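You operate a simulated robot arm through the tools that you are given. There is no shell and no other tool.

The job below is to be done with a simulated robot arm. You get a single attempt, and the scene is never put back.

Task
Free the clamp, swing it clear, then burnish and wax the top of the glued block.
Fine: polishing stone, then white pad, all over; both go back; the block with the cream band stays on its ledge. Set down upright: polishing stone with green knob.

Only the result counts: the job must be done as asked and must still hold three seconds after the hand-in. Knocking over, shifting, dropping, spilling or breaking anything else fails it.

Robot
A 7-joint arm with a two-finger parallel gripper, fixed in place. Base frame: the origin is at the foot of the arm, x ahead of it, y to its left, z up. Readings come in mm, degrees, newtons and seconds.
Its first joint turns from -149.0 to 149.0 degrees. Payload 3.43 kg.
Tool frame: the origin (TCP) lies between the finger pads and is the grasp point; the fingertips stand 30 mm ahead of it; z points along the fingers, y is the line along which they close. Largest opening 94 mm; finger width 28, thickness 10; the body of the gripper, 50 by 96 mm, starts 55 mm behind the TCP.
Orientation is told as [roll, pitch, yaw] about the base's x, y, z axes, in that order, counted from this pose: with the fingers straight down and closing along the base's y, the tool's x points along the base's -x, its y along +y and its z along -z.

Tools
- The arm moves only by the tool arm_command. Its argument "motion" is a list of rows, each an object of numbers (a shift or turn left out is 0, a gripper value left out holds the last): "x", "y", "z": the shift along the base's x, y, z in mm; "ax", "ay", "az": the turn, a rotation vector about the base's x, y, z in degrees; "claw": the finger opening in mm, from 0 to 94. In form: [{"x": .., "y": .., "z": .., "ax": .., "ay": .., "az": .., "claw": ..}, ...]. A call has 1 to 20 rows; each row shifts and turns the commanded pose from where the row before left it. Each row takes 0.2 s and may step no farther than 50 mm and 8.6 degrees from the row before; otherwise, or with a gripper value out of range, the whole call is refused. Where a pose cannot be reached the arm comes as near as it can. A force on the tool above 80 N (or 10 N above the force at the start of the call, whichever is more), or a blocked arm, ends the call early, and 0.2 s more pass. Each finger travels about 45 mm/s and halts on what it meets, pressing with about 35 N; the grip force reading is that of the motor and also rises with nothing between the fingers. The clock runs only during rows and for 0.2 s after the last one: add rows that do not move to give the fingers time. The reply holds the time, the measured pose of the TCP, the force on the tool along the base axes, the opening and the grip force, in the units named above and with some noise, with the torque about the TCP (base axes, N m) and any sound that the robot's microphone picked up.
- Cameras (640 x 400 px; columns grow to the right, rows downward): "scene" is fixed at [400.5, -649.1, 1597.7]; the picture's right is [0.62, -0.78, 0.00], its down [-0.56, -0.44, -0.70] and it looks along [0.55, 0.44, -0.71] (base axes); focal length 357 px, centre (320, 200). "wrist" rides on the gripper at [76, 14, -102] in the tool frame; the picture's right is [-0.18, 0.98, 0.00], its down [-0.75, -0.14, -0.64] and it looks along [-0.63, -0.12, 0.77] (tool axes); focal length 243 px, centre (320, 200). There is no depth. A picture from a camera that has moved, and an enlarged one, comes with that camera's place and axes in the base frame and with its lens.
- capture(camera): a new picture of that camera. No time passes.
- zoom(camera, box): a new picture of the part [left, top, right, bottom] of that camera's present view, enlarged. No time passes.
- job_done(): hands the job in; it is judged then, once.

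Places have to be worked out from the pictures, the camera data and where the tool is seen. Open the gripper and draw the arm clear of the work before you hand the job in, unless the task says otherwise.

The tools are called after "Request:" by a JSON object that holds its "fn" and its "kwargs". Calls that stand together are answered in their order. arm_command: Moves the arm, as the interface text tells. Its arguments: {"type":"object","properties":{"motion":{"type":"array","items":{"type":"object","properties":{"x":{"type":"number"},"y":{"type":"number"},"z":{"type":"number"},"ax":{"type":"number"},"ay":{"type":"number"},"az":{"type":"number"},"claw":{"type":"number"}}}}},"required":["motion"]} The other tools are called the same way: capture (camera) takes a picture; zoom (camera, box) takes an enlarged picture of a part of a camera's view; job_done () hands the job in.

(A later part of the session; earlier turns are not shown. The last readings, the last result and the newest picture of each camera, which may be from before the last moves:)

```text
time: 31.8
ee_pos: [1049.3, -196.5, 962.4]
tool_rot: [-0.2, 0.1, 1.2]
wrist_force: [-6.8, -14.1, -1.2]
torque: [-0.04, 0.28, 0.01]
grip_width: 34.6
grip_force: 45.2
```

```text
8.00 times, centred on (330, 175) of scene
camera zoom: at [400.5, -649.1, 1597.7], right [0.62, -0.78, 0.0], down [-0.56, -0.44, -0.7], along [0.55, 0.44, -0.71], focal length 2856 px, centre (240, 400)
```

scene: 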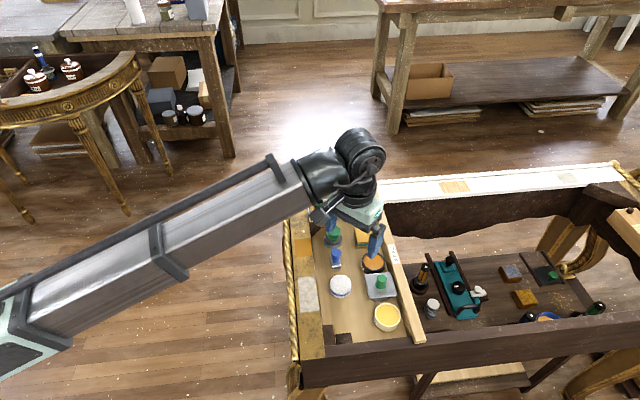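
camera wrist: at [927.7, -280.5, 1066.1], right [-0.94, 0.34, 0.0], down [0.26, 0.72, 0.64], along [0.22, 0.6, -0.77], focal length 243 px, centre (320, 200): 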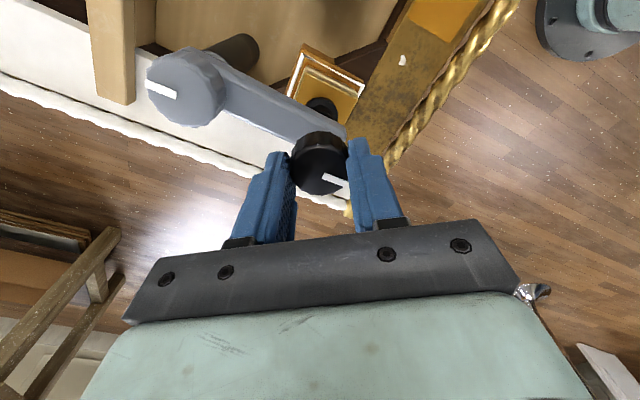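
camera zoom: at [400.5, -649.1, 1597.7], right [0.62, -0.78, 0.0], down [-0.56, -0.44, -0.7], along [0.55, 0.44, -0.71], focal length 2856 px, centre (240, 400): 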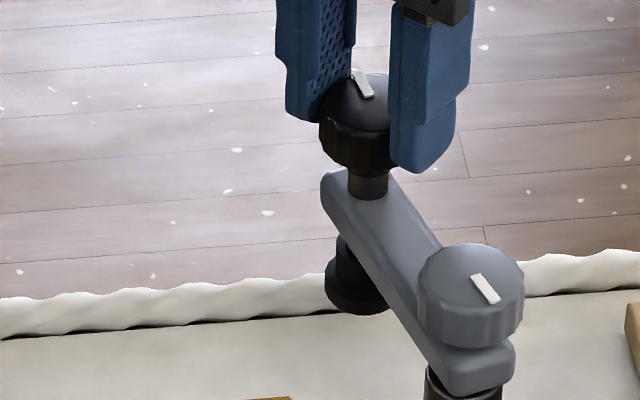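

The clamp has swung about 70°. I'll go three more steps for margin.

Request:
{"fn": "arm_command", "kwargs": {"motion": [{"x": 5.2, "y": -4.6, "az": -5}, {"x": 5.2, "y": -4.5, "az": -5}, {"x": 4.6, "y": -5.0, "az": -5}, {}]}}

Request:
{"fn": "zoom", "kwargs": {"camera": "scene", "box": [290, 150, 370, 200]}}

```text
time: 32.8
ee_pos: [1065.4, -206.7, 963.4]
tool_rot: [0.0, -0.1, -13.6]
wrist_force: [-5.4, -5.9, -0.9]
torque: [-0.43, 0.76, 0.0]
grip_width: 34.5
grip_force: 44.7
```

```text
8.00 times, centred on (330, 175) of scene
camera zoom: at [400.5, -649.1, 1597.7], right [0.62, -0.78, 0.0], down [-0.56, -0.44, -0.7], along [0.55, 0.44, -0.71], focal length 2856 px, centre (240, 400)
```

zoom: 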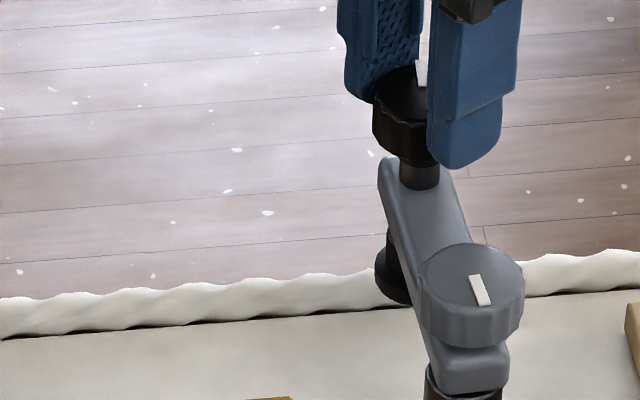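

It has swung about 90°, well clear. I'll open, rise and back away.

Request:
{"fn": "arm_command", "kwargs": {"motion": [{"claw": 55}, {"claw": 75}, {"claw": 75}, {"z": 20}, {"z": 25}, {"z": 25}, {"x": -30, "y": -20}, {"x": -30, "y": -20}, {"x": -30, "y": -15}, {"x": -30, "y": -15, "az": 4.5}, {"x": -30, "y": -10, "az": 4.5}, {"az": 4.5}, {}]}}

Request:
{"fn": "capture", "kwargs": {"camera": "wrist"}}

Request:
{"fn": "zoom", "kwargs": {"camera": "scene", "box": [270, 150, 430, 250]}}

```text
time: 35.6
ee_pos: [913.9, -288.4, 1034.2]
tool_rot: [0.0, 0.0, 0.1]
wrist_force: [-0.4, 0.6, 0.1]
torque: [0.02, 0.0, 0.03]
grip_width: 75.2
grip_force: 0.2
```

```text
taken
camera wrist: at [837.3, -272.8, 1135.4], right [0.18, 0.98, 0.0], down [0.75, -0.14, 0.64], along [0.63, -0.12, -0.77], focal length 243 px, centre (320, 200)
```

wrist: 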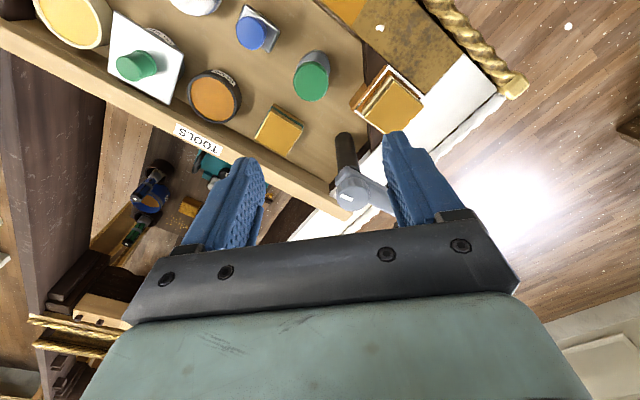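

```text
4.00 times, centred on (350, 200) of scene
camera zoom: at [400.5, -649.1, 1597.7], right [0.62, -0.78, 0.0], down [-0.56, -0.44, -0.7], along [0.55, 0.44, -0.71], focal length 1428 px, centre (200, 200)
```

zoom: 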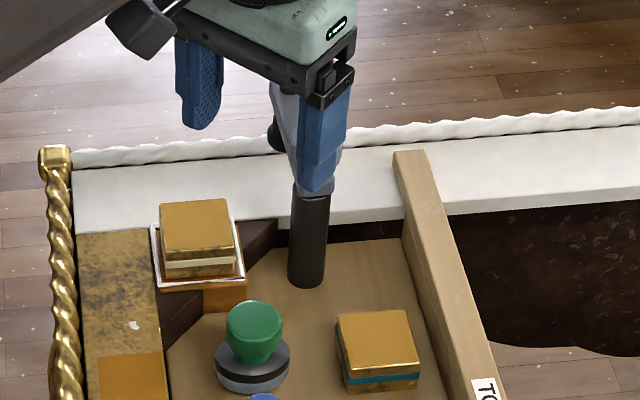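

The clamp is clear and the block is exposed. I'll enlarge the wrist view of the block and stone to measure them.

Request:
{"fn": "zoom", "kwargs": {"camera": "wrist", "box": [280, 40, 440, 140]}}

Request:
{"fn": "zoom", "kwargs": {"camera": "scene", "box": [300, 190, 348, 220]}}

```text
4.00 times, centred on (360, 90) of wrist
camera zoom: at [837.3, -272.8, 1135.4], right [0.18, 0.98, 0.0], down [0.75, -0.14, 0.64], along [0.63, -0.12, -0.77], focal length 970 px, centre (160, 640)
```

zoom: 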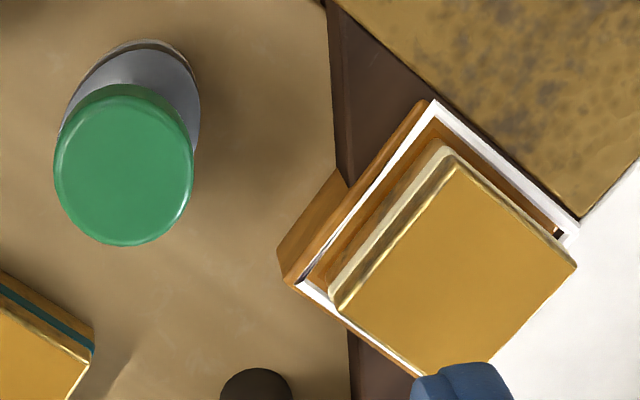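

```text
13.33 times, centred on (324, 205) of scene
camera zoom: at [400.5, -649.1, 1597.7], right [0.62, -0.78, 0.0], down [-0.56, -0.44, -0.7], along [0.55, 0.44, -0.71], focal length 4760 px, centre (267, 133)
```

zoom: 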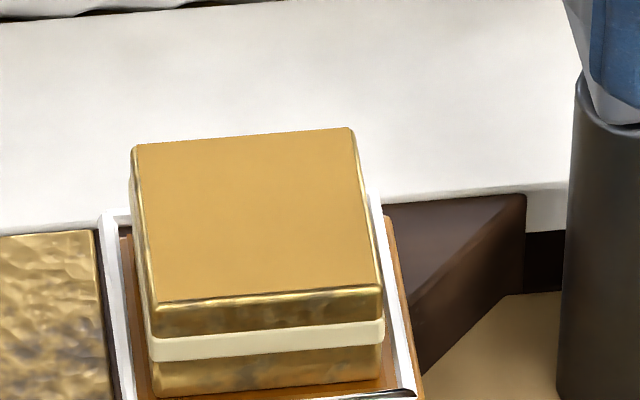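

The two views agree. The block top is a 47 mm square at z≈862, centred at (950,-209), with its diagonals along x and y. The stone is at about (902,-293), so I'll descend above it and check alignment.

Request:
{"fn": "arm_command", "kwargs": {"motion": [{"x": -6, "y": -2.5, "z": -25}, {"x": -6, "y": -2, "z": -25}, {"z": -25}, {"z": -24}, {}]}}

Request:
{"fn": "capture", "kwargs": {"camera": "wrist"}}

Request:
{"fn": "zoom", "kwargs": {"camera": "scene", "box": [300, 190, 380, 240]}}

```text
time: 36.8
ee_pos: [902.1, -291.3, 934.0]
tool_rot: [0.1, -0.1, 0.0]
wrist_force: [-0.1, -1.2, -0.5]
torque: [-0.02, -0.02, -0.01]
grip_width: 75.1
grip_force: 0.1
```

```text
taken
camera wrist: at [824.5, -276.5, 1035.6], right [0.18, 0.98, 0.0], down [0.75, -0.14, 0.64], along [0.63, -0.12, -0.77], focal length 243 px, centre (320, 200)
```

wrist: 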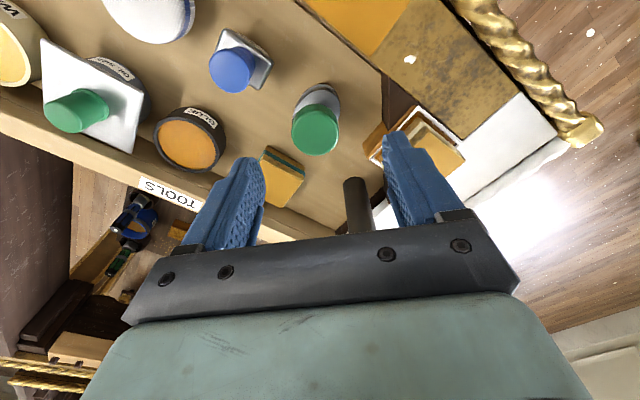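

```text
8.00 times, centred on (340, 215) of scene
camera zoom: at [400.5, -649.1, 1597.7], right [0.62, -0.78, 0.0], down [-0.56, -0.44, -0.7], along [0.55, 0.44, -0.71], focal length 2856 px, centre (160, 80)
```

zoom: 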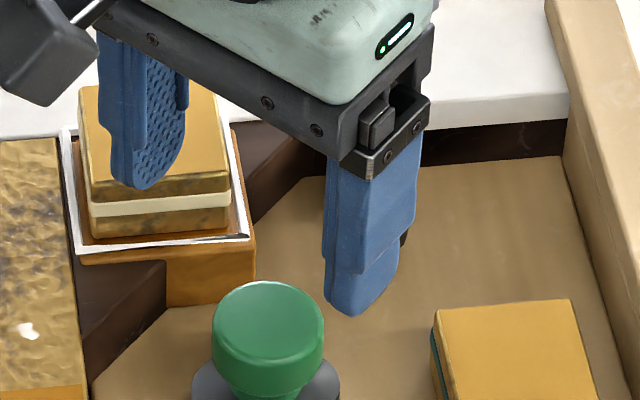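

I'll enlarge to centre precisely on the stone's knob.

Request:
{"fn": "zoom", "kwargs": {"camera": "wrist", "box": [256, 70, 384, 150]}}

```text
5.00 times, centred on (320, 110) of wrist
camera zoom: at [824.5, -276.5, 1035.6], right [0.18, 0.98, 0.0], down [0.75, -0.14, 0.64], along [0.63, -0.12, -0.77], focal length 1213 px, centre (320, 650)
```

zoom: 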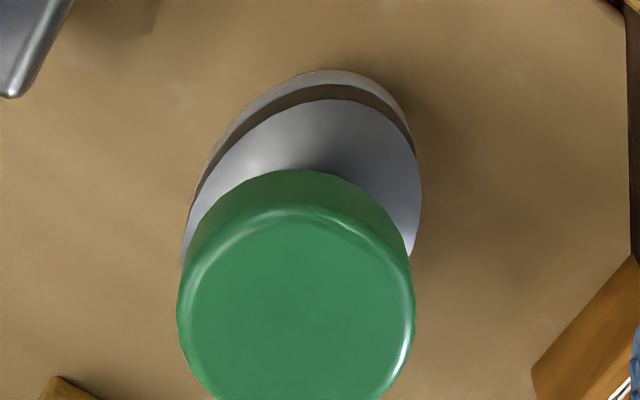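

The knob centre is at about (900.3,-294). I'll align, narrow the opening to 60 and descend to z≈871, so the fingertips stay just above the stone's base.

Request:
{"fn": "arm_command", "kwargs": {"motion": [{"x": -1.8, "y": -2.7, "claw": 60}, {"z": -20}, {"z": -20}, {"z": -12}, {"z": -8}, {}]}}

Request:
{"fn": "capture", "kwargs": {"camera": "wrist"}}

Request:
{"fn": "zoom", "kwargs": {"camera": "scene", "box": [300, 200, 380, 250]}}

```text
time: 38.2
ee_pos: [900.4, -294.8, 875.3]
tool_rot: [0.0, 0.0, 0.1]
wrist_force: [-0.5, -0.1, -0.6]
torque: [0.03, 0.01, 0.03]
grip_width: 59.9
grip_force: 0.0
```

```text
taken
camera wrist: at [822.5, -280.5, 977.1], right [0.18, 0.98, 0.0], down [0.75, -0.14, 0.64], along [0.63, -0.12, -0.77], focal length 243 px, centre (320, 200)
```

wrist: 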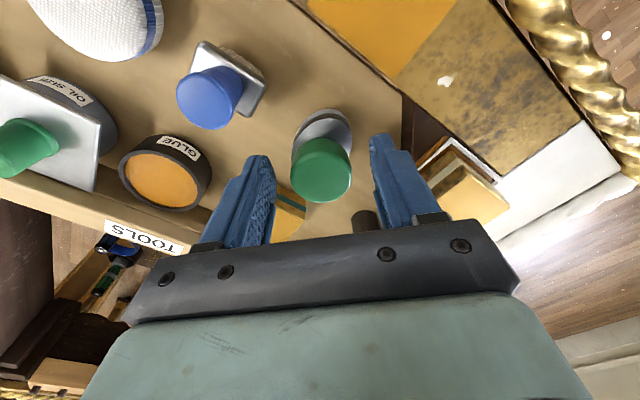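

```text
8.00 times, centred on (340, 225) of scene
camera zoom: at [400.5, -649.1, 1597.7], right [0.62, -0.78, 0.0], down [-0.56, -0.44, -0.7], along [0.55, 0.44, -0.71], focal length 2856 px, centre (160, 0)
```

zoom: 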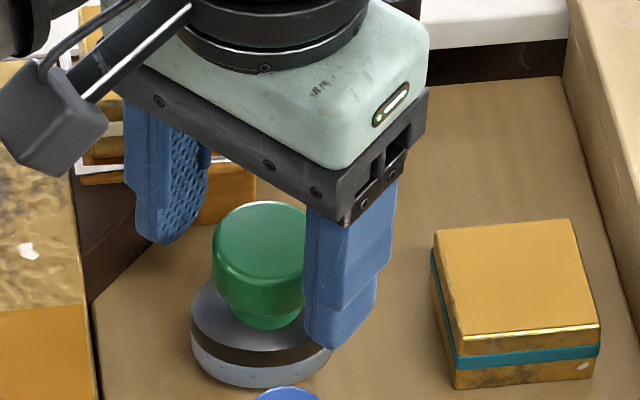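

The knob sits well between the fingers. I'll lower 3 mm more and close.

Request:
{"fn": "arm_command", "kwargs": {"motion": [{"z": -3}, {"claw": 45}, {"claw": 30}, {"claw": 28}, {"claw": 28}, {}]}}

Request:
{"fn": "capture", "kwargs": {"camera": "wrist"}}

Request:
{"fn": "zoom", "kwargs": {"camera": "scene", "box": [300, 200, 380, 250]}}

```text
time: 39.6
ee_pos: [900.9, -295.1, 871.6]
tool_rot: [0.0, -0.1, 0.0]
wrist_force: [-0.2, 0.0, -0.5]
torque: [-0.02, -0.04, 0.01]
grip_width: 35.8
grip_force: 35.4
```

```text
taken
camera wrist: at [823.2, -280.3, 973.9], right [0.18, 0.98, 0.0], down [0.75, -0.14, 0.64], along [0.63, -0.12, -0.77], focal length 243 px, centre (320, 200)
```

wrist: 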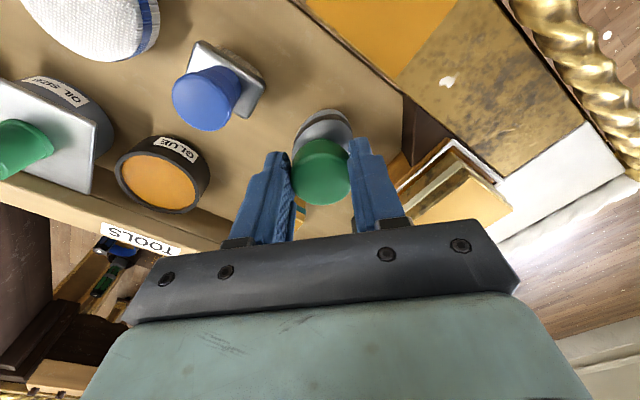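

```text
8.00 times, centred on (340, 225) of scene
camera zoom: at [400.5, -649.1, 1597.7], right [0.62, -0.78, 0.0], down [-0.56, -0.44, -0.7], along [0.55, 0.44, -0.71], focal length 2856 px, centre (160, 0)
```

zoom: 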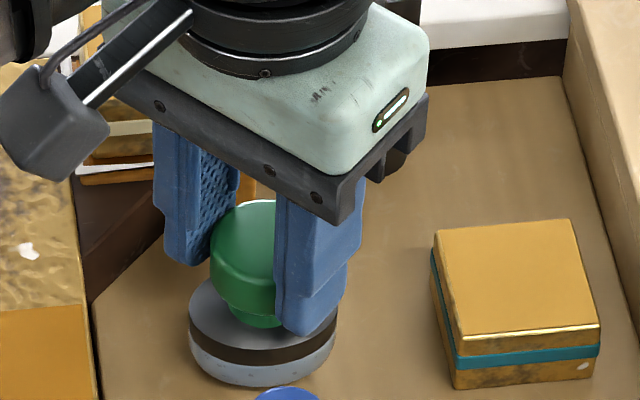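

Gripped at 35.8 mm; the pick-up pose is (900.9,-295.1,871.6). I'll lift straight up and check.

Request:
{"fn": "arm_command", "kwargs": {"motion": [{"z": 10}, {"z": 20}, {"z": 25}, {"z": 30}, {}]}}

Request:
{"fn": "zoom", "kwargs": {"camera": "scene", "box": [290, 180, 370, 230]}}

```text
time: 40.8
ee_pos: [902.7, -293.9, 955.6]
tool_rot: [0.0, 0.0, 0.0]
wrist_force: [-0.6, 0.3, -1.7]
torque: [0.03, 0.0, -0.01]
grip_width: 35.6
grip_force: 35.2
```

```text
8.00 times, centred on (330, 205) of scene
camera zoom: at [400.5, -649.1, 1597.7], right [0.62, -0.78, 0.0], down [-0.56, -0.44, -0.7], along [0.55, 0.44, -0.71], focal length 2856 px, centre (240, 160)
```

zoom: 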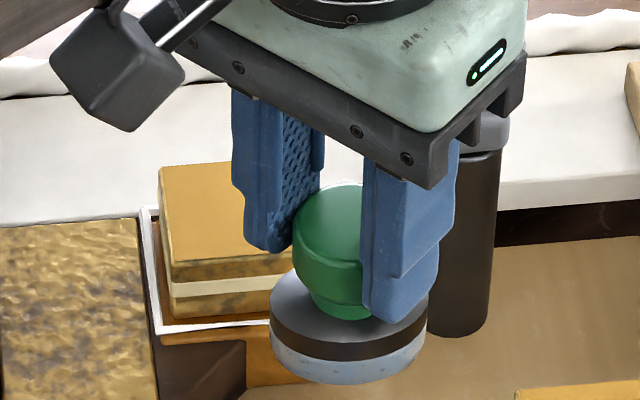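

Lifted level. I'll move over the block centre and lower close to its surface.

Request:
{"fn": "arm_command", "kwargs": {"motion": [{"x": 11.5, "y": 21}, {"x": 12, "y": 21}, {"x": 12, "y": 21}, {"x": 12, "y": 21.5}, {"z": -15}, {"z": -8}, {}]}}

Request:
{"fn": "zoom", "kwargs": {"camera": "scene", "box": [290, 170, 370, 220]}}

Request:
{"fn": "capture", "kwargs": {"camera": "wrist"}}

```text
time: 42.4
ee_pos: [949.4, -209.6, 931.8]
tool_rot: [0.0, 0.0, 0.0]
wrist_force: [0.7, 0.0, 0.0]
torque: [0.01, 0.01, -0.02]
grip_width: 35.6
grip_force: 34.7
```

```text
8.00 times, centred on (330, 195) of scene
camera zoom: at [400.5, -649.1, 1597.7], right [0.62, -0.78, 0.0], down [-0.56, -0.44, -0.7], along [0.55, 0.44, -0.71], focal length 2856 px, centre (240, 240)
```

zoom: 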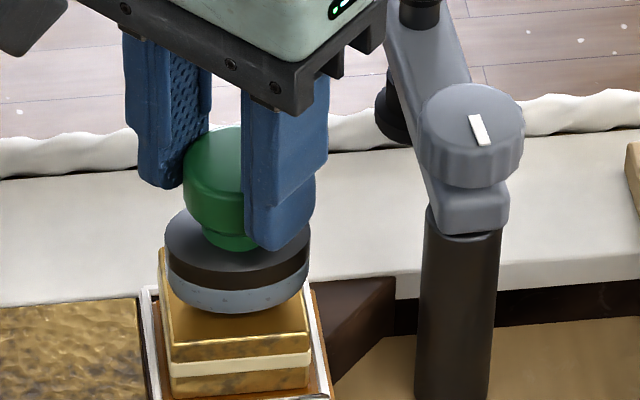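

```text
taken
camera wrist: at [871.9, -194.9, 1035.2], right [0.18, 0.98, 0.0], down [0.75, -0.14, 0.64], along [0.63, -0.12, -0.77], focal length 243 px, centre (320, 200)
```

wrist: 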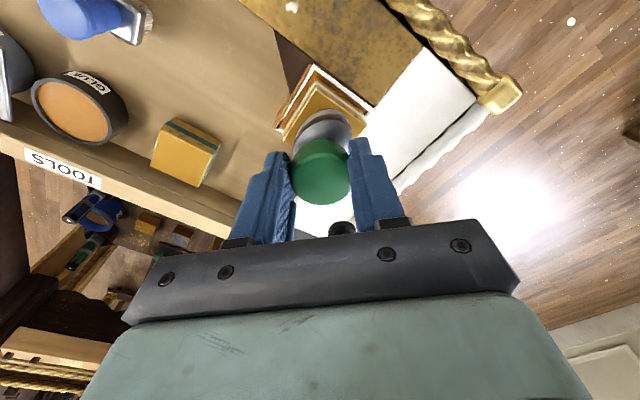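

The stone hovers about 10 mm above the block, centred. Lowering in small steps and watching the force.

Request:
{"fn": "arm_command", "kwargs": {"motion": [{"z": -3}, {"z": -3}, {"z": -2}, {}]}}

```text
time: 43.4
ee_pos: [948.1, -208.1, 926.0]
tool_rot: [-0.1, 0.0, 0.0]
wrist_force: [0.5, -1.0, 33.0]
torque: [-0.02, -0.36, 0.04]
grip_width: 36.0
grip_force: 34.9
```

Contact was made early and is now 33 N, so I'll back off about 1.9 mm for a light pressure.

Request:
{"fn": "arm_command", "kwargs": {"motion": [{"z": 1.9}, {}]}}

Request:
{"fn": "zoom", "kwargs": {"camera": "scene", "box": [290, 170, 370, 220]}}

```text
time: 44.0
ee_pos: [947.4, -209.1, 927.9]
tool_rot: [0.0, 0.1, 0.1]
wrist_force: [4.3, -1.1, 17.1]
torque: [-0.08, -0.54, -0.02]
grip_width: 35.7
grip_force: 34.8
```

```text
8.00 times, centred on (330, 195) of scene
camera zoom: at [400.5, -649.1, 1597.7], right [0.62, -0.78, 0.0], down [-0.56, -0.44, -0.7], along [0.55, 0.44, -0.71], focal length 2856 px, centre (240, 240)
```

zoom: 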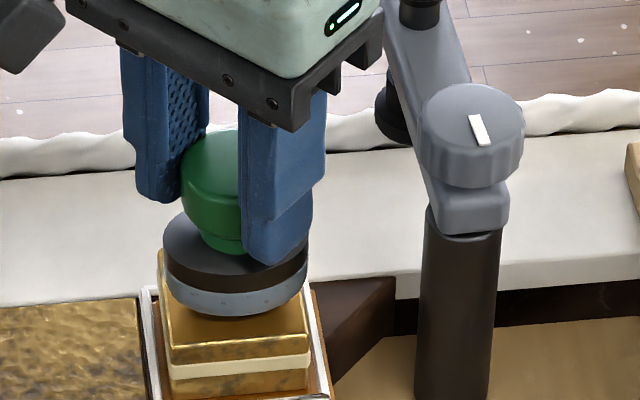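

The image suggests the stone's underside may still be above the block, so I need to see what is touching. Enlarging.

Request:
{"fn": "zoom", "kwargs": {"camera": "scene", "box": [300, 190, 348, 220]}}

Request:
{"fn": "capture", "kwargs": {"camera": "scene"}}

Request:
{"fn": "zoom", "kwargs": {"camera": "wrist", "box": [240, 50, 400, 150]}}

```text
13.33 times, centred on (324, 205) of scene
camera zoom: at [400.5, -649.1, 1597.7], right [0.62, -0.78, 0.0], down [-0.56, -0.44, -0.7], along [0.55, 0.44, -0.71], focal length 4760 px, centre (267, 133)
```

zoom: 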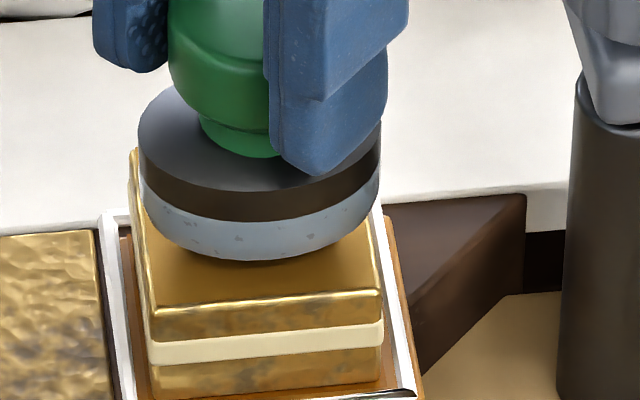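

```text
taken
```

scene: 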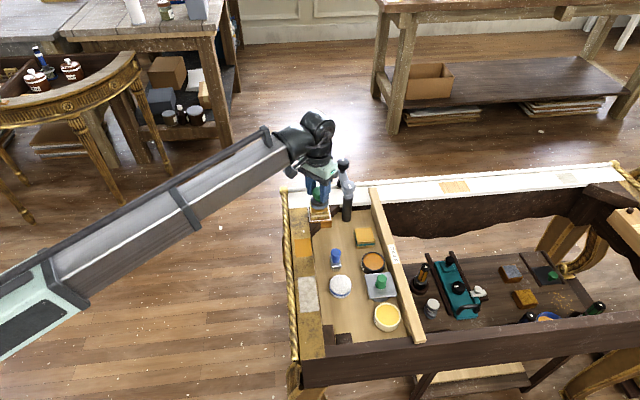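

```text
4.00 times, centred on (320, 100) of wrist
camera zoom: at [870.5, -194.9, 1029.4], right [0.18, 0.98, 0.0], down [0.75, -0.14, 0.64], along [0.63, -0.12, -0.77], focal length 970 px, centre (320, 600)
```

zoom: 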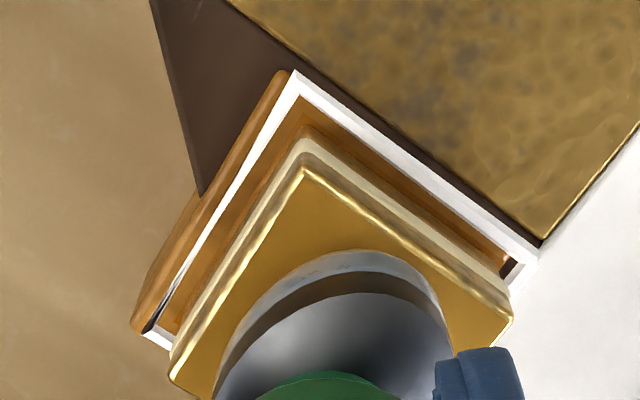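

By my geometry the stone's underside is at z≈876 while the block top is at ≈862, yet there is an upward force. I'll raise slightly and look closely for a gap or another contact.

Request:
{"fn": "arm_command", "kwargs": {"motion": [{"z": 1.5}, {}]}}

Request:
{"fn": "zoom", "kwargs": {"camera": "scene", "box": [304, 195, 336, 215]}}

Request:
{"fn": "zoom", "kwargs": {"camera": "scene", "box": [290, 130, 370, 180]}}

Request:
{"fn": "zoom", "kwargs": {"camera": "wrist", "box": [272, 90, 368, 150]}}

```text
time: 44.6
ee_pos: [947.0, -210.1, 927.2]
tool_rot: [0.1, 0.0, 0.0]
wrist_force: [0.0, -0.3, 0.4]
torque: [0.05, -0.02, 0.02]
grip_width: 36.1
grip_force: 34.9
```

```text
16.00 times, centred on (320, 205) of scene
camera zoom: at [400.5, -649.1, 1597.7], right [0.62, -0.78, 0.0], down [-0.56, -0.44, -0.7], along [0.55, 0.44, -0.71], focal length 5712 px, centre (320, 120)
```

zoom: 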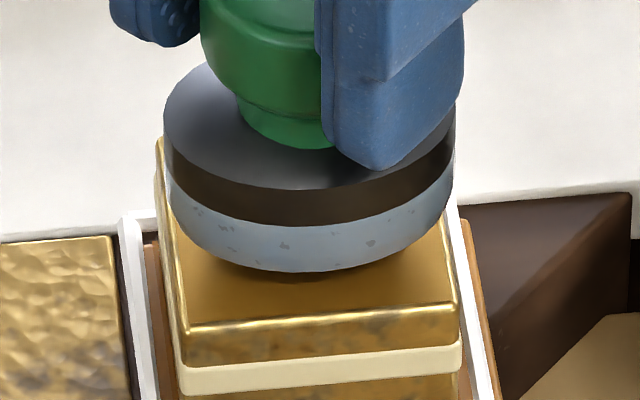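

```text
8.00 times, centred on (330, 155) of scene
camera zoom: at [400.5, -649.1, 1597.7], right [0.62, -0.78, 0.0], down [-0.56, -0.44, -0.7], along [0.55, 0.44, -0.71], focal length 2856 px, centre (240, 560)
```

zoom: 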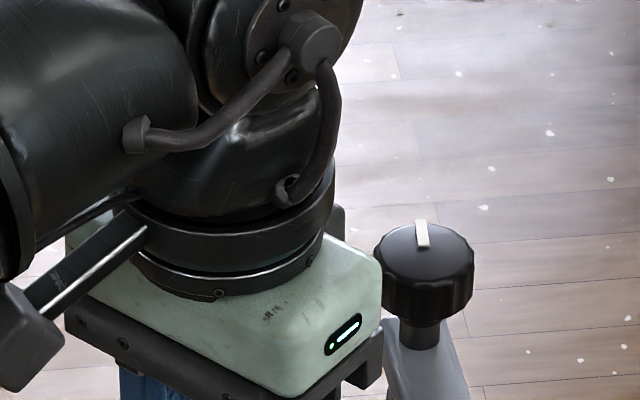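

```text
6.67 times, centred on (320, 120) of wrist
camera zoom: at [870.2, -195.1, 1030.3], right [0.18, 0.98, 0.0], down [0.75, -0.14, 0.64], along [0.63, -0.12, -0.77], focal length 1618 px, centre (320, 733)
```

zoom: 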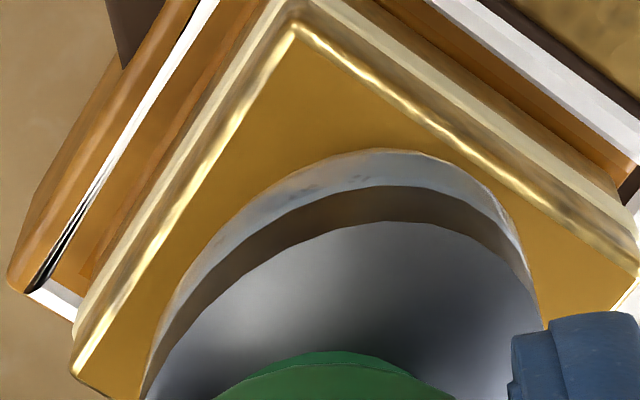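

The force and torque say the contact is directly beneath the stone, though its visible rim sits about 14 mm above the block. The stone may have a domed underside. I'll raise it, move back a little and tilt it toward the scene camera to see its profile.

Request:
{"fn": "arm_command", "kwargs": {"motion": [{"z": 20}, {"z": 35}, {"z": 40, "x": -20, "y": -20}, {"x": -20, "y": -20}, {"x": -10, "y": -20}, {"ax": -5, "ay": 6.2}, {"ax": -5, "ay": 6.2}, {"ax": -5, "ay": 6.2}, {"ax": -5, "ay": 6.2}, {"ax": -5, "ay": 6.2}, {}]}}

Request:
{"fn": "capture", "kwargs": {"camera": "scene"}}

```text
time: 46.3
ee_pos: [902.3, -270.1, 1022.5]
tool_rot: [-11.3, 11.8, -1.8]
wrist_force: [9.2, -5.0, -26.4]
torque: [-0.25, -0.27, -0.02]
grip_width: 35.8
grip_force: 35.4
out of reach, approached as far as the arm can: row 8
stopped in row 8: the force on the tool passed its limit at 160 N (the readings are from after the stop); the commanded pose is now the measured one
```

```text
taken
```

scene: 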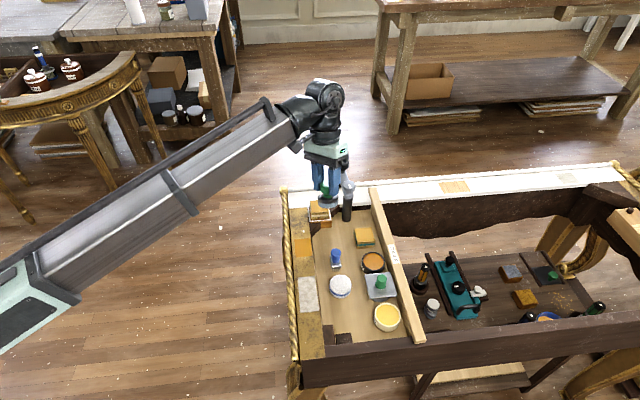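

The move stopped because it was out of reach, with a force spike. I'll check what the gripper and stone are near.

Request:
{"fn": "zoom", "kwargs": {"camera": "scene", "box": [280, 140, 376, 200]}}

Request:
{"fn": "zoom", "kwargs": {"camera": "scene", "box": [300, 180, 364, 220]}}

Request:
{"fn": "capture", "kwargs": {"camera": "wrist"}}

```text
6.67 times, centred on (328, 170) of scene
camera zoom: at [400.5, -649.1, 1597.7], right [0.62, -0.78, 0.0], down [-0.56, -0.44, -0.7], along [0.55, 0.44, -0.71], focal length 2380 px, centre (267, 400)
```

zoom: 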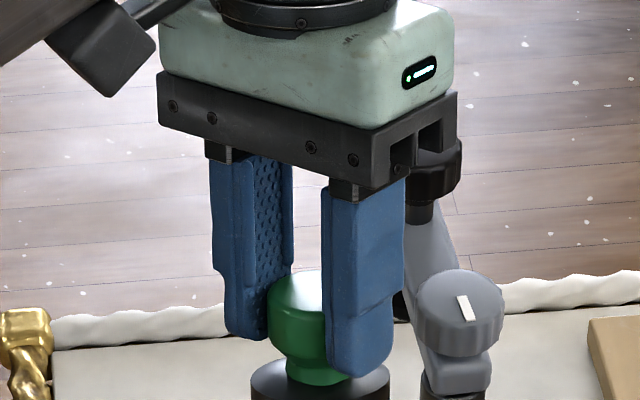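

```text
10.00 times, centred on (332, 200) of scene
camera zoom: at [400.5, -649.1, 1597.7], right [0.62, -0.78, 0.0], down [-0.56, -0.44, -0.7], along [0.55, 0.44, -0.71], focal length 3570 px, centre (200, 200)
```

zoom: 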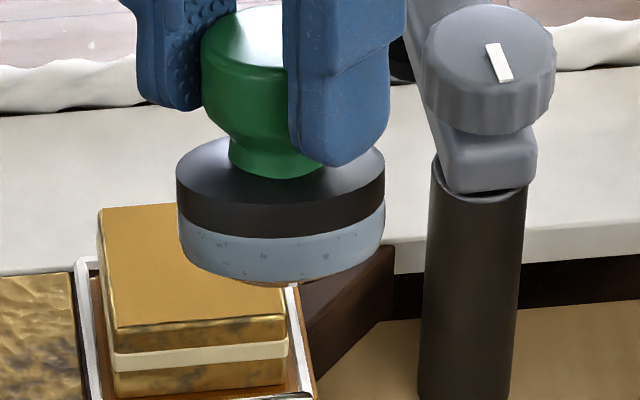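

```text
taken
camera wrist: at [848.9, -234.4, 1133.5], right [0.17, 0.96, -0.23], down [0.87, -0.04, 0.49], along [0.46, -0.28, -0.84], focal length 243 px, centre (320, 200)
```

wrist: 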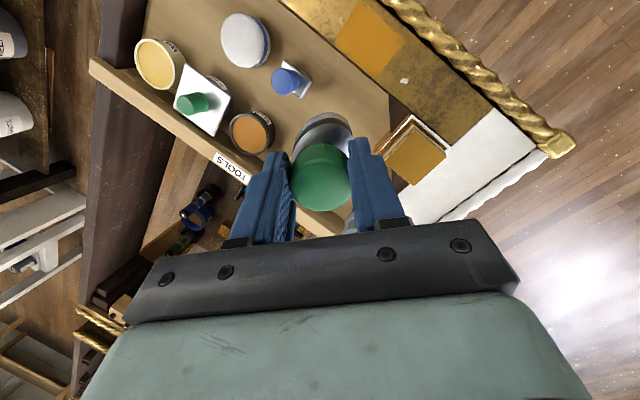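

Nothing was touched; the spike came from the out-of-reach posture. Something seems to peek from under the stone, so I'll enlarge.

Request:
{"fn": "zoom", "kwargs": {"camera": "scene", "box": [314, 192, 346, 212]}}

```text
16.00 times, centred on (330, 202) of scene
camera zoom: at [400.5, -649.1, 1597.7], right [0.62, -0.78, 0.0], down [-0.56, -0.44, -0.7], along [0.55, 0.44, -0.71], focal length 5712 px, centre (160, 168)
```

zoom: 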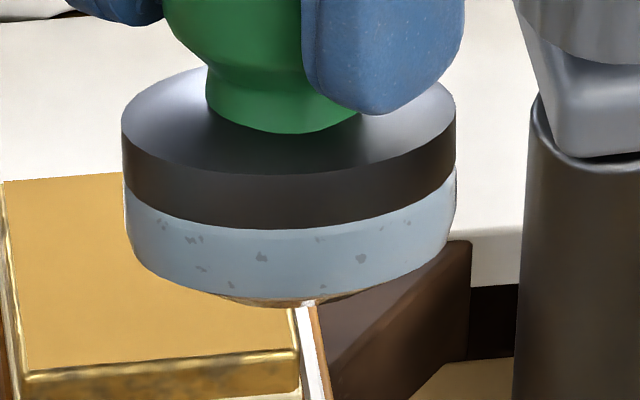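

A pale, convex working face does peek out below the rim. I'll move inward where more tilt is reachable and look at it properly.

Request:
{"fn": "arm_command", "kwargs": {"motion": [{"x": -30, "y": -10, "z": 10}, {"x": -30, "y": -10, "z": 10}, {"x": -30, "y": -10, "z": 10}, {"x": -30, "y": -10}, {"x": -30}, {}]}}

Request:
{"fn": "arm_command", "kwargs": {"motion": [{"ax": -3, "ay": 4}, {"ax": -3, "ay": 4}, {"ax": -3, "ay": 4}, {"ax": -3, "ay": 4}, {"ax": -3, "ay": 4}, {"ax": -3, "ay": 4}, {}]}}

Request:
{"fn": "capture", "kwargs": {"camera": "scene"}}

```text
time: 46.7
ee_pos: [884.1, -277.3, 1028.6]
tool_rot: [-11.2, 11.2, -2.1]
wrist_force: [6.9, -5.6, -18.5]
torque: [0.18, -0.24, 0.12]
grip_width: 36.0
grip_force: 35.6
stopped in row 1: the force on the tool passed its limit at 96 N (the readings are from after the stop); the commanded pose is now the measured one
```

```text
time: 47.0
ee_pos: [887.8, -277.6, 1027.0]
tool_rot: [-12.4, 11.2, -2.6]
wrist_force: [7.8, -3.3, -21.7]
torque: [-0.22, -0.19, -0.01]
grip_width: 35.9
grip_force: 34.8
stopped in row 1: the force on the tool passed its limit at 129 N (the readings are from after the stop); the commanded pose is now the measured one
```

```text
taken
```

scene: 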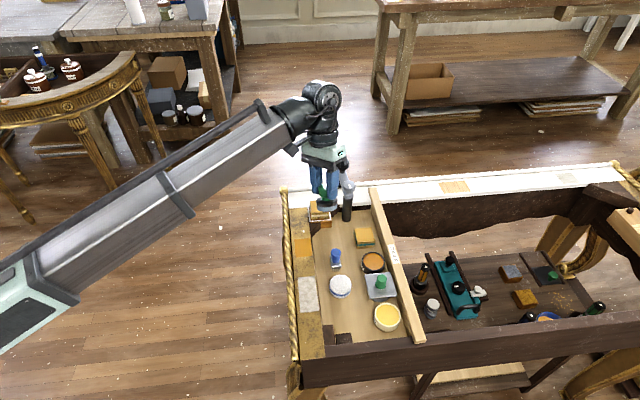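

There is a persistent downward load. The wrist camera housing is likely pressing on the forearm because of the tilt, so I'll untilt in small steps.

Request:
{"fn": "arm_command", "kwargs": {"motion": [{"ax": 1.5, "ay": -1.5}, {"ax": 1.5, "ay": -1.5}, {"ax": 1.5, "ay": -1.5}]}}

```text
time: 47.8
ee_pos: [886.7, -278.0, 1028.1]
tool_rot: [-7.5, 7.1, -2.0]
wrist_force: [0.0, -0.3, -0.6]
torque: [0.01, -0.03, 0.01]
grip_width: 35.6
grip_force: 35.2
```

The load is gone. Returning to vertical.

Request:
{"fn": "arm_command", "kwargs": {"motion": [{"ax": 2.5, "ay": -2.4, "az": 0.6}, {"ax": 2.5, "ay": -2.4, "az": 0.6}, {"ax": 2.5, "ay": -2.3, "az": 0.6}, {}]}}

Request:
{"fn": "zoom", "kwargs": {"camera": "scene", "box": [290, 150, 386, 210]}}

Request:
{"fn": "zoom", "kwargs": {"camera": "wrist", "box": [240, 90, 400, 190]}}

```text
time: 48.8
ee_pos: [887.2, -276.9, 1029.0]
tool_rot: [-0.1, 0.1, 0.4]
wrist_force: [1.2, 0.2, -0.3]
torque: [-0.03, 0.05, 0.04]
grip_width: 35.9
grip_force: 34.9
```

```text
6.67 times, centred on (338, 180) of scene
camera zoom: at [400.5, -649.1, 1597.7], right [0.62, -0.78, 0.0], down [-0.56, -0.44, -0.7], along [0.55, 0.44, -0.71], focal length 2380 px, centre (200, 333)
```

zoom: 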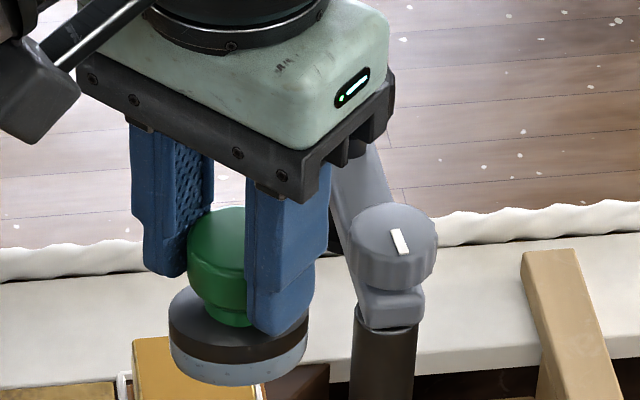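

```text
4.00 times, centred on (320, 140) of wrist
camera zoom: at [809.8, -263.5, 1131.3], right [0.18, 0.98, 0.0], down [0.76, -0.14, 0.64], along [0.63, -0.11, -0.77], focal length 970 px, centre (320, 440)
```

zoom: 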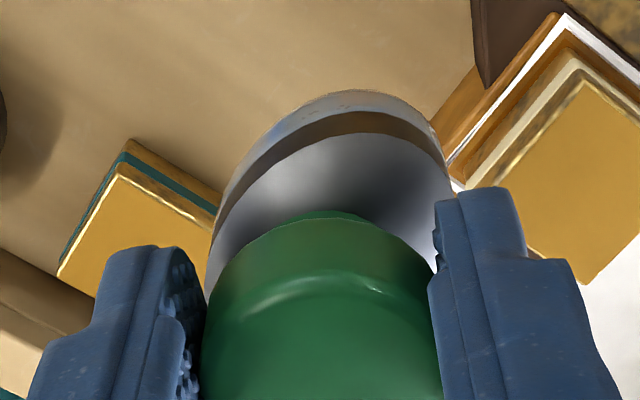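

The stone is level again, with a convex or raised face about 12–14 mm below its rim, which explains the contact height. So I need a dense raster to cover the top. I'm returning above the block.

Request:
{"fn": "arm_command", "kwargs": {"motion": [{"x": 15, "y": 17, "z": -15}, {"x": 16, "y": 17, "z": -15}, {"x": 16, "y": 17, "z": -15}, {"x": 16, "y": 17, "z": -15}, {"z": -20}, {"z": -10}, {"z": -5}, {}]}}

```text
time: 50.6
ee_pos: [948.6, -210.4, 933.1]
tool_rot: [-0.2, 0.1, 0.4]
wrist_force: [0.4, -1.0, -1.4]
torque: [0.01, 0.03, 0.01]
grip_width: 35.6
grip_force: 34.9
```

Now I'll lower in small steps to a light contact at the centre.

Request:
{"fn": "arm_command", "kwargs": {"motion": [{"x": 1.2, "y": 1, "z": -2, "az": -0.4}, {"z": -1.5}, {"z": -1}, {"z": -0.7}, {}]}}

```text
time: 51.8
ee_pos: [951.1, -208.5, 927.8]
tool_rot: [-0.1, 0.1, 0.0]
wrist_force: [0.1, -0.6, -1.1]
torque: [0.03, 0.04, 0.0]
grip_width: 35.8
grip_force: 35.0
```

Request:
{"fn": "arm_command", "kwargs": {"motion": [{"z": -0.7}, {"z": -0.6}, {}]}}

```text
time: 52.6
ee_pos: [951.5, -207.6, 927.1]
tool_rot: [-0.1, 0.0, 0.0]
wrist_force: [1.7, -1.2, 12.9]
torque: [-0.11, -0.18, -0.01]
grip_width: 36.0
grip_force: 35.0
```

Light contact of 13 N near the stone's axis. I'll start the raster by sliding gently toward the near corner, checking the force.

Request:
{"fn": "arm_command", "kwargs": {"motion": [{"x": -7}, {"x": -7}, {"x": -7}, {"x": -6}, {}]}}

Request:
{"fn": "zoom", "kwargs": {"camera": "scene", "box": [300, 190, 348, 220]}}

```text
time: 53.8
ee_pos: [922.8, -208.9, 926.6]
tool_rot: [-0.1, 0.1, -0.1]
wrist_force: [3.2, 0.1, 10.3]
torque: [0.08, -0.45, 0.01]
grip_width: 35.6
grip_force: 35.2
```

```text
13.33 times, centred on (324, 205) of scene
camera zoom: at [400.5, -649.1, 1597.7], right [0.62, -0.78, 0.0], down [-0.56, -0.44, -0.7], along [0.55, 0.44, -0.71], focal length 4760 px, centre (267, 133)
```

zoom: 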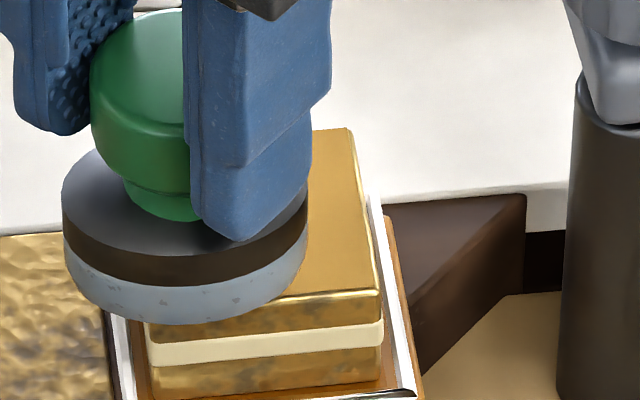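

Contact is holding at 10 N. I'll check the wrist view of the overhanging stone before continuing.

Request:
{"fn": "zoom", "kwargs": {"camera": "wrist", "box": [240, 80, 400, 180]}}

Request:
{"fn": "zoom", "kwargs": {"camera": "scene", "box": [302, 198, 334, 218]}}

```text
4.00 times, centred on (320, 130) of wrist
camera zoom: at [846.5, -193.9, 1029.6], right [0.18, 0.98, 0.0], down [0.76, -0.14, 0.64], along [0.63, -0.12, -0.77], focal length 970 px, centre (320, 480)
```

zoom: 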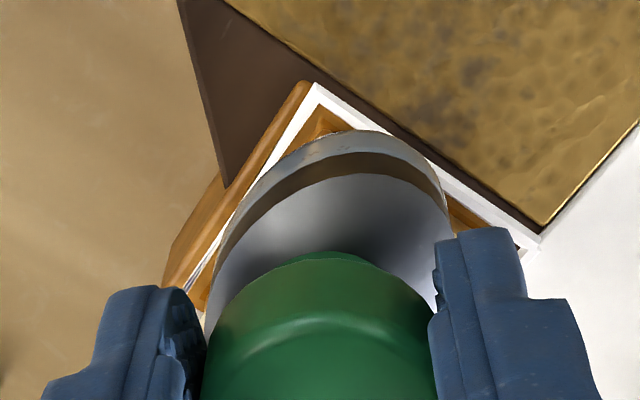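

```text
16.00 times, centred on (318, 208) of scene
camera zoom: at [400.5, -649.1, 1597.7], right [0.62, -0.78, 0.0], down [-0.56, -0.44, -0.7], along [0.55, 0.44, -0.71], focal length 5712 px, centre (352, 72)
```

zoom: 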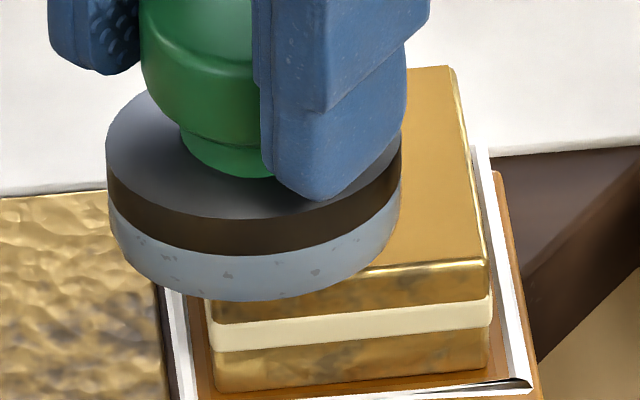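

I'll begin the raster: lines along the block's edge direction, about 6 mm apart, at roughly 10 N.

Request:
{"fn": "arm_command", "kwargs": {"motion": [{"x": 6.7, "y": 6.7}, {"x": 6.7, "y": 6.7}, {"x": 6.7, "y": 6.7}, {"x": 6.7, "y": 6.7}, {}]}}

```text
time: 55.0
ee_pos: [951.4, -181.9, 927.5]
tool_rot: [0.0, 0.1, 0.0]
wrist_force: [-1.4, -1.3, 4.9]
torque: [-0.22, 0.18, 0.0]
grip_width: 35.9
grip_force: 34.8
```

The force dropped to 5 N at the +y corner, so I'll lower 0.3 mm and continue with the next two lines.

Request:
{"fn": "arm_command", "kwargs": {"motion": [{"x": 4.5, "y": -4.5, "z": -0.3}, {"x": -6.7, "y": -6.7}, {"x": -6.7, "y": -6.7}, {"x": -6.7, "y": -6.7}, {"x": -6.7, "y": -6.7}, {"x": 4.5, "y": -4.5}, {"x": 6.7, "y": 6.7}, {"x": 6.7, "y": 6.7}, {"x": 6.7, "y": 6.7}, {"x": 6.7, "y": 6.7}]}}

```text
time: 57.2
ee_pos: [960.6, -190.3, 926.8]
tool_rot: [-0.2, 0.1, 0.0]
wrist_force: [-0.8, -1.0, 4.0]
torque: [-0.11, 0.1, -0.02]
grip_width: 35.6
grip_force: 34.8
```

Still light at 4 N. Lowering another 0.3 mm and continuing.

Request:
{"fn": "arm_command", "kwargs": {"motion": [{"x": 4.5, "y": -4.5, "z": -0.3}, {"x": -6.7, "y": -6.7}, {"x": -6.7, "y": -6.7}, {"x": -6.7, "y": -6.7}, {"x": -6.7, "y": -6.7}]}}

Request:
{"fn": "arm_command", "kwargs": {"motion": [{"x": 4.5, "y": -4.5}, {"x": 6.7, "y": 6.7}, {"x": 6.7, "y": 6.7}, {"x": 6.7, "y": 6.7}, {"x": 6.7, "y": 6.7}]}}

```text
time: 58.4
ee_pos: [937.0, -220.4, 926.4]
tool_rot: [-0.1, 0.0, 0.0]
wrist_force: [5.0, 4.6, 19.2]
torque: [0.5, -0.6, -0.01]
grip_width: 36.2
grip_force: 35.2
```

```text
time: 59.6
ee_pos: [969.1, -198.7, 926.7]
tool_rot: [-0.1, 0.1, 0.0]
wrist_force: [-2.9, -2.9, 11.4]
torque: [-0.31, 0.27, 0.01]
grip_width: 35.8
grip_force: 35.4
```

Forces are 11–19 N, fine. Continuing with the last two lines.

Request:
{"fn": "arm_command", "kwargs": {"motion": [{"x": 4.5, "y": -4.5}, {"x": -6.7, "y": -6.7}, {"x": -6.7, "y": -6.7}, {"x": -6.7, "y": -6.7}, {"x": -6.7, "y": -6.7}]}}

Request:
{"fn": "arm_command", "kwargs": {"motion": [{"x": 4.5, "y": -4.5}, {"x": 6.7, "y": 6.7}, {"x": 6.7, "y": 6.7}, {"x": 6.7, "y": 6.7}, {"x": 6.7, "y": 6.7}, {}]}}

Request:
{"fn": "zoom", "kwargs": {"camera": "scene", "box": [290, 180, 354, 220]}}

```text
time: 60.8
ee_pos: [945.3, -232.4, 926.8]
tool_rot: [-0.1, 0.1, 0.1]
wrist_force: [2.6, 1.5, 9.5]
torque: [0.34, -0.29, -0.03]
grip_width: 35.8
grip_force: 34.8
```

```text
time: 62.2
ee_pos: [976.3, -208.6, 926.8]
tool_rot: [-0.1, 0.0, 0.1]
wrist_force: [-2.1, -1.9, 10.3]
torque: [-0.2, 0.25, 0.0]
grip_width: 35.8
grip_force: 34.5
```

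```text
10.00 times, centred on (322, 200) of scene
camera zoom: at [400.5, -649.1, 1597.7], right [0.62, -0.78, 0.0], down [-0.56, -0.44, -0.7], along [0.55, 0.44, -0.71], focal length 3570 px, centre (300, 200)
```

zoom: 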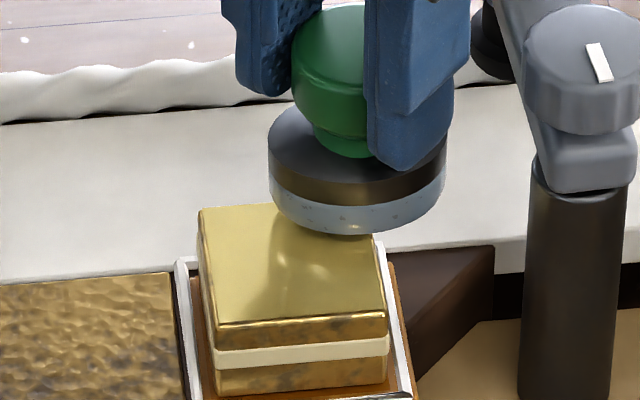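

The block top has visibly turned bright and polished. I'll lift the stone off and inspect the whole top for missed spots.

Request:
{"fn": "arm_command", "kwargs": {"motion": [{"z": 5}, {"z": 15}, {"z": 20}, {"x": -25, "y": -25}, {"x": -25, "y": -25}, {"x": -25, "y": -25}, {}]}}

Request:
{"fn": "zoom", "kwargs": {"camera": "scene", "box": [300, 190, 348, 220]}}

Request:
{"fn": "capture", "kwargs": {"camera": "wrist"}}

```text
time: 63.8
ee_pos: [902.7, -283.3, 965.8]
tool_rot: [-0.1, 0.1, 0.0]
wrist_force: [-0.3, 0.6, -1.3]
torque: [0.02, -0.01, 0.02]
grip_width: 35.9
grip_force: 35.5
```

```text
13.33 times, centred on (324, 205) of scene
camera zoom: at [400.5, -649.1, 1597.7], right [0.62, -0.78, 0.0], down [-0.56, -0.44, -0.7], along [0.55, 0.44, -0.71], focal length 4760 px, centre (267, 133)
```

zoom: 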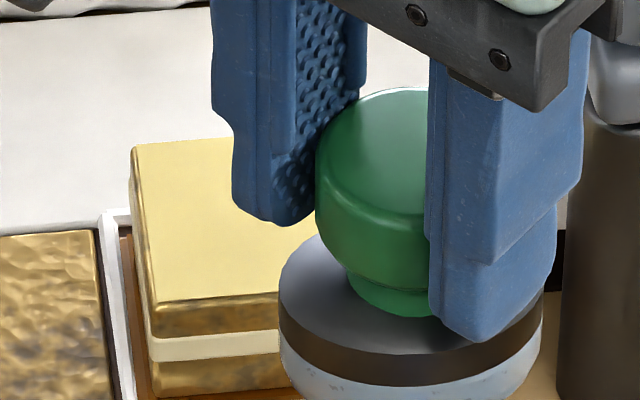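

```text
taken
camera wrist: at [826.0, -267.9, 1067.9], right [0.18, 0.98, 0.0], down [0.75, -0.14, 0.64], along [0.63, -0.12, -0.77], focal length 243 px, centre (320, 200)
```

wrist: 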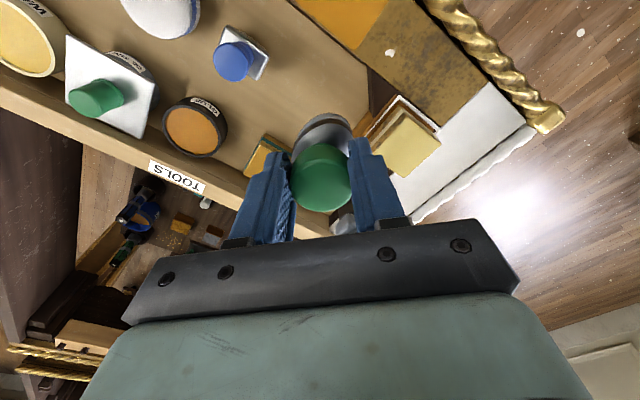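

The visible part looks uniformly polished. I'll check the rest from the wrist.

Request:
{"fn": "zoom", "kwargs": {"camera": "wrist", "box": [360, 85, 456, 145]}}

Request:
{"fn": "zoom", "kwargs": {"camera": "wrist", "box": [360, 125, 456, 185]}}

```text
6.67 times, centred on (408, 115) of wrist
camera zoom: at [826.0, -267.9, 1067.9], right [0.18, 0.98, 0.0], down [0.75, -0.14, 0.64], along [0.63, -0.12, -0.77], focal length 1618 px, centre (-267, 767)
```

zoom: 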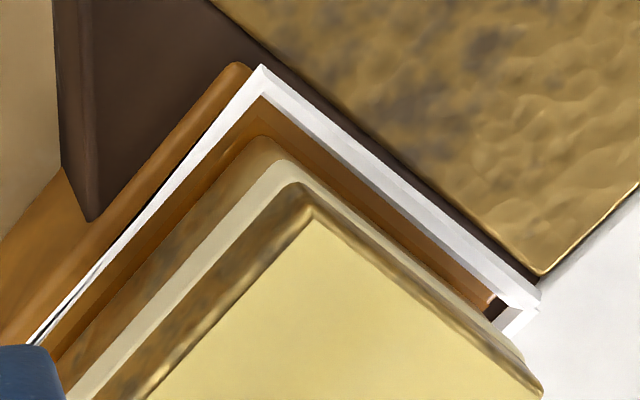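

```text
6.67 times, centred on (408, 155) of wrist
camera zoom: at [826.0, -267.9, 1067.9], right [0.18, 0.98, 0.0], down [0.75, -0.14, 0.64], along [0.63, -0.12, -0.77], focal length 1618 px, centre (-267, 500)
```

zoom: 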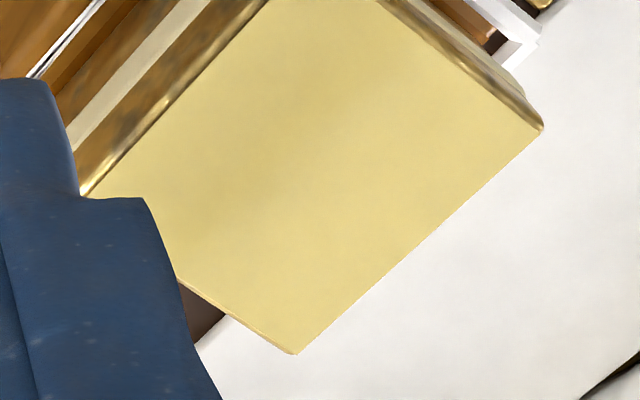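

The whole top is evenly polished. Now I'll return the stone to its spot at (901,-295) in the tray, descending gently.

Request:
{"fn": "arm_command", "kwargs": {"motion": [{"x": -1.6, "y": -6}, {"y": -5.7}, {"z": -25}, {"z": -25}, {"z": -20}, {"z": -12}, {}]}}

Request:
{"fn": "zoom", "kwargs": {"camera": "scene", "box": [300, 200, 380, 250]}}

```text
time: 65.4
ee_pos: [900.7, -295.7, 883.4]
tool_rot: [0.0, 0.1, 0.0]
wrist_force: [0.3, 1.2, -1.2]
torque: [-0.02, 0.02, -0.01]
grip_width: 35.6
grip_force: 35.3
```

```text
8.00 times, centred on (340, 225) of scene
camera zoom: at [400.5, -649.1, 1597.7], right [0.62, -0.78, 0.0], down [-0.56, -0.44, -0.7], along [0.55, 0.44, -0.71], focal length 2856 px, centre (160, 0)
```

zoom: 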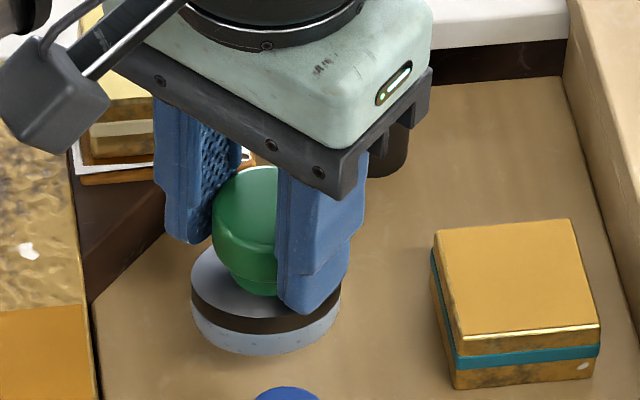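

Aligned with the original spot. Lowering the last bit gently.

Request:
{"fn": "arm_command", "kwargs": {"motion": [{"z": -5}, {"z": -3}, {"z": -1.5}, {}]}}

```text
time: 66.4
ee_pos: [900.7, -295.6, 874.0]
tool_rot: [-0.1, 0.1, 0.0]
wrist_force: [0.6, -0.2, -1.7]
torque: [-0.01, 0.03, -0.03]
grip_width: 35.8
grip_force: 35.0
```

Request:
{"fn": "arm_command", "kwargs": {"motion": [{"z": -1}, {"z": -0.7}, {"z": -0.5}, {}]}}

```text
time: 67.4
ee_pos: [900.4, -296.2, 873.1]
tool_rot: [-0.1, 0.2, 0.0]
wrist_force: [-0.7, -0.1, -0.9]
torque: [-0.01, 0.02, 0.0]
grip_width: 35.7
grip_force: 34.5
```

Not yet in contact, so I'll continue in small steps.

Request:
{"fn": "arm_command", "kwargs": {"motion": [{"z": -0.7}, {"z": -0.6}, {}]}}

Request:
{"fn": "zoom", "kwargs": {"camera": "scene", "box": [300, 200, 380, 250]}}

```text
time: 68.2
ee_pos: [901.3, -296.0, 870.7]
tool_rot: [-0.2, 0.1, 0.0]
wrist_force: [-0.6, 0.2, -0.7]
torque: [-0.02, 0.03, 0.03]
grip_width: 35.5
grip_force: 34.9
```

```text
8.00 times, centred on (340, 225) of scene
camera zoom: at [400.5, -649.1, 1597.7], right [0.62, -0.78, 0.0], down [-0.56, -0.44, -0.7], along [0.55, 0.44, -0.71], focal length 2856 px, centre (160, 0)
```

zoom: 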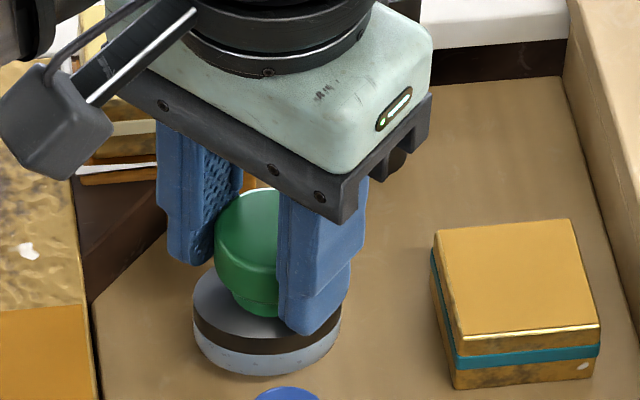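

The image shows the stone about 5–6 mm above its resting height, so it slid up slightly in the fingers while pressing. I'll trim xy by about 1 mm and continue down.

Request:
{"fn": "arm_command", "kwargs": {"motion": [{"x": -0.6, "y": 0.9, "z": -1.5}, {"z": -1.5}, {"z": -0.8}, {}]}}

```text
time: 69.2
ee_pos: [901.8, -294.7, 867.7]
tool_rot: [-0.1, 0.2, 0.0]
wrist_force: [0.1, -0.2, -0.9]
torque: [0.03, 0.01, -0.01]
grip_width: 35.9
grip_force: 34.8
```

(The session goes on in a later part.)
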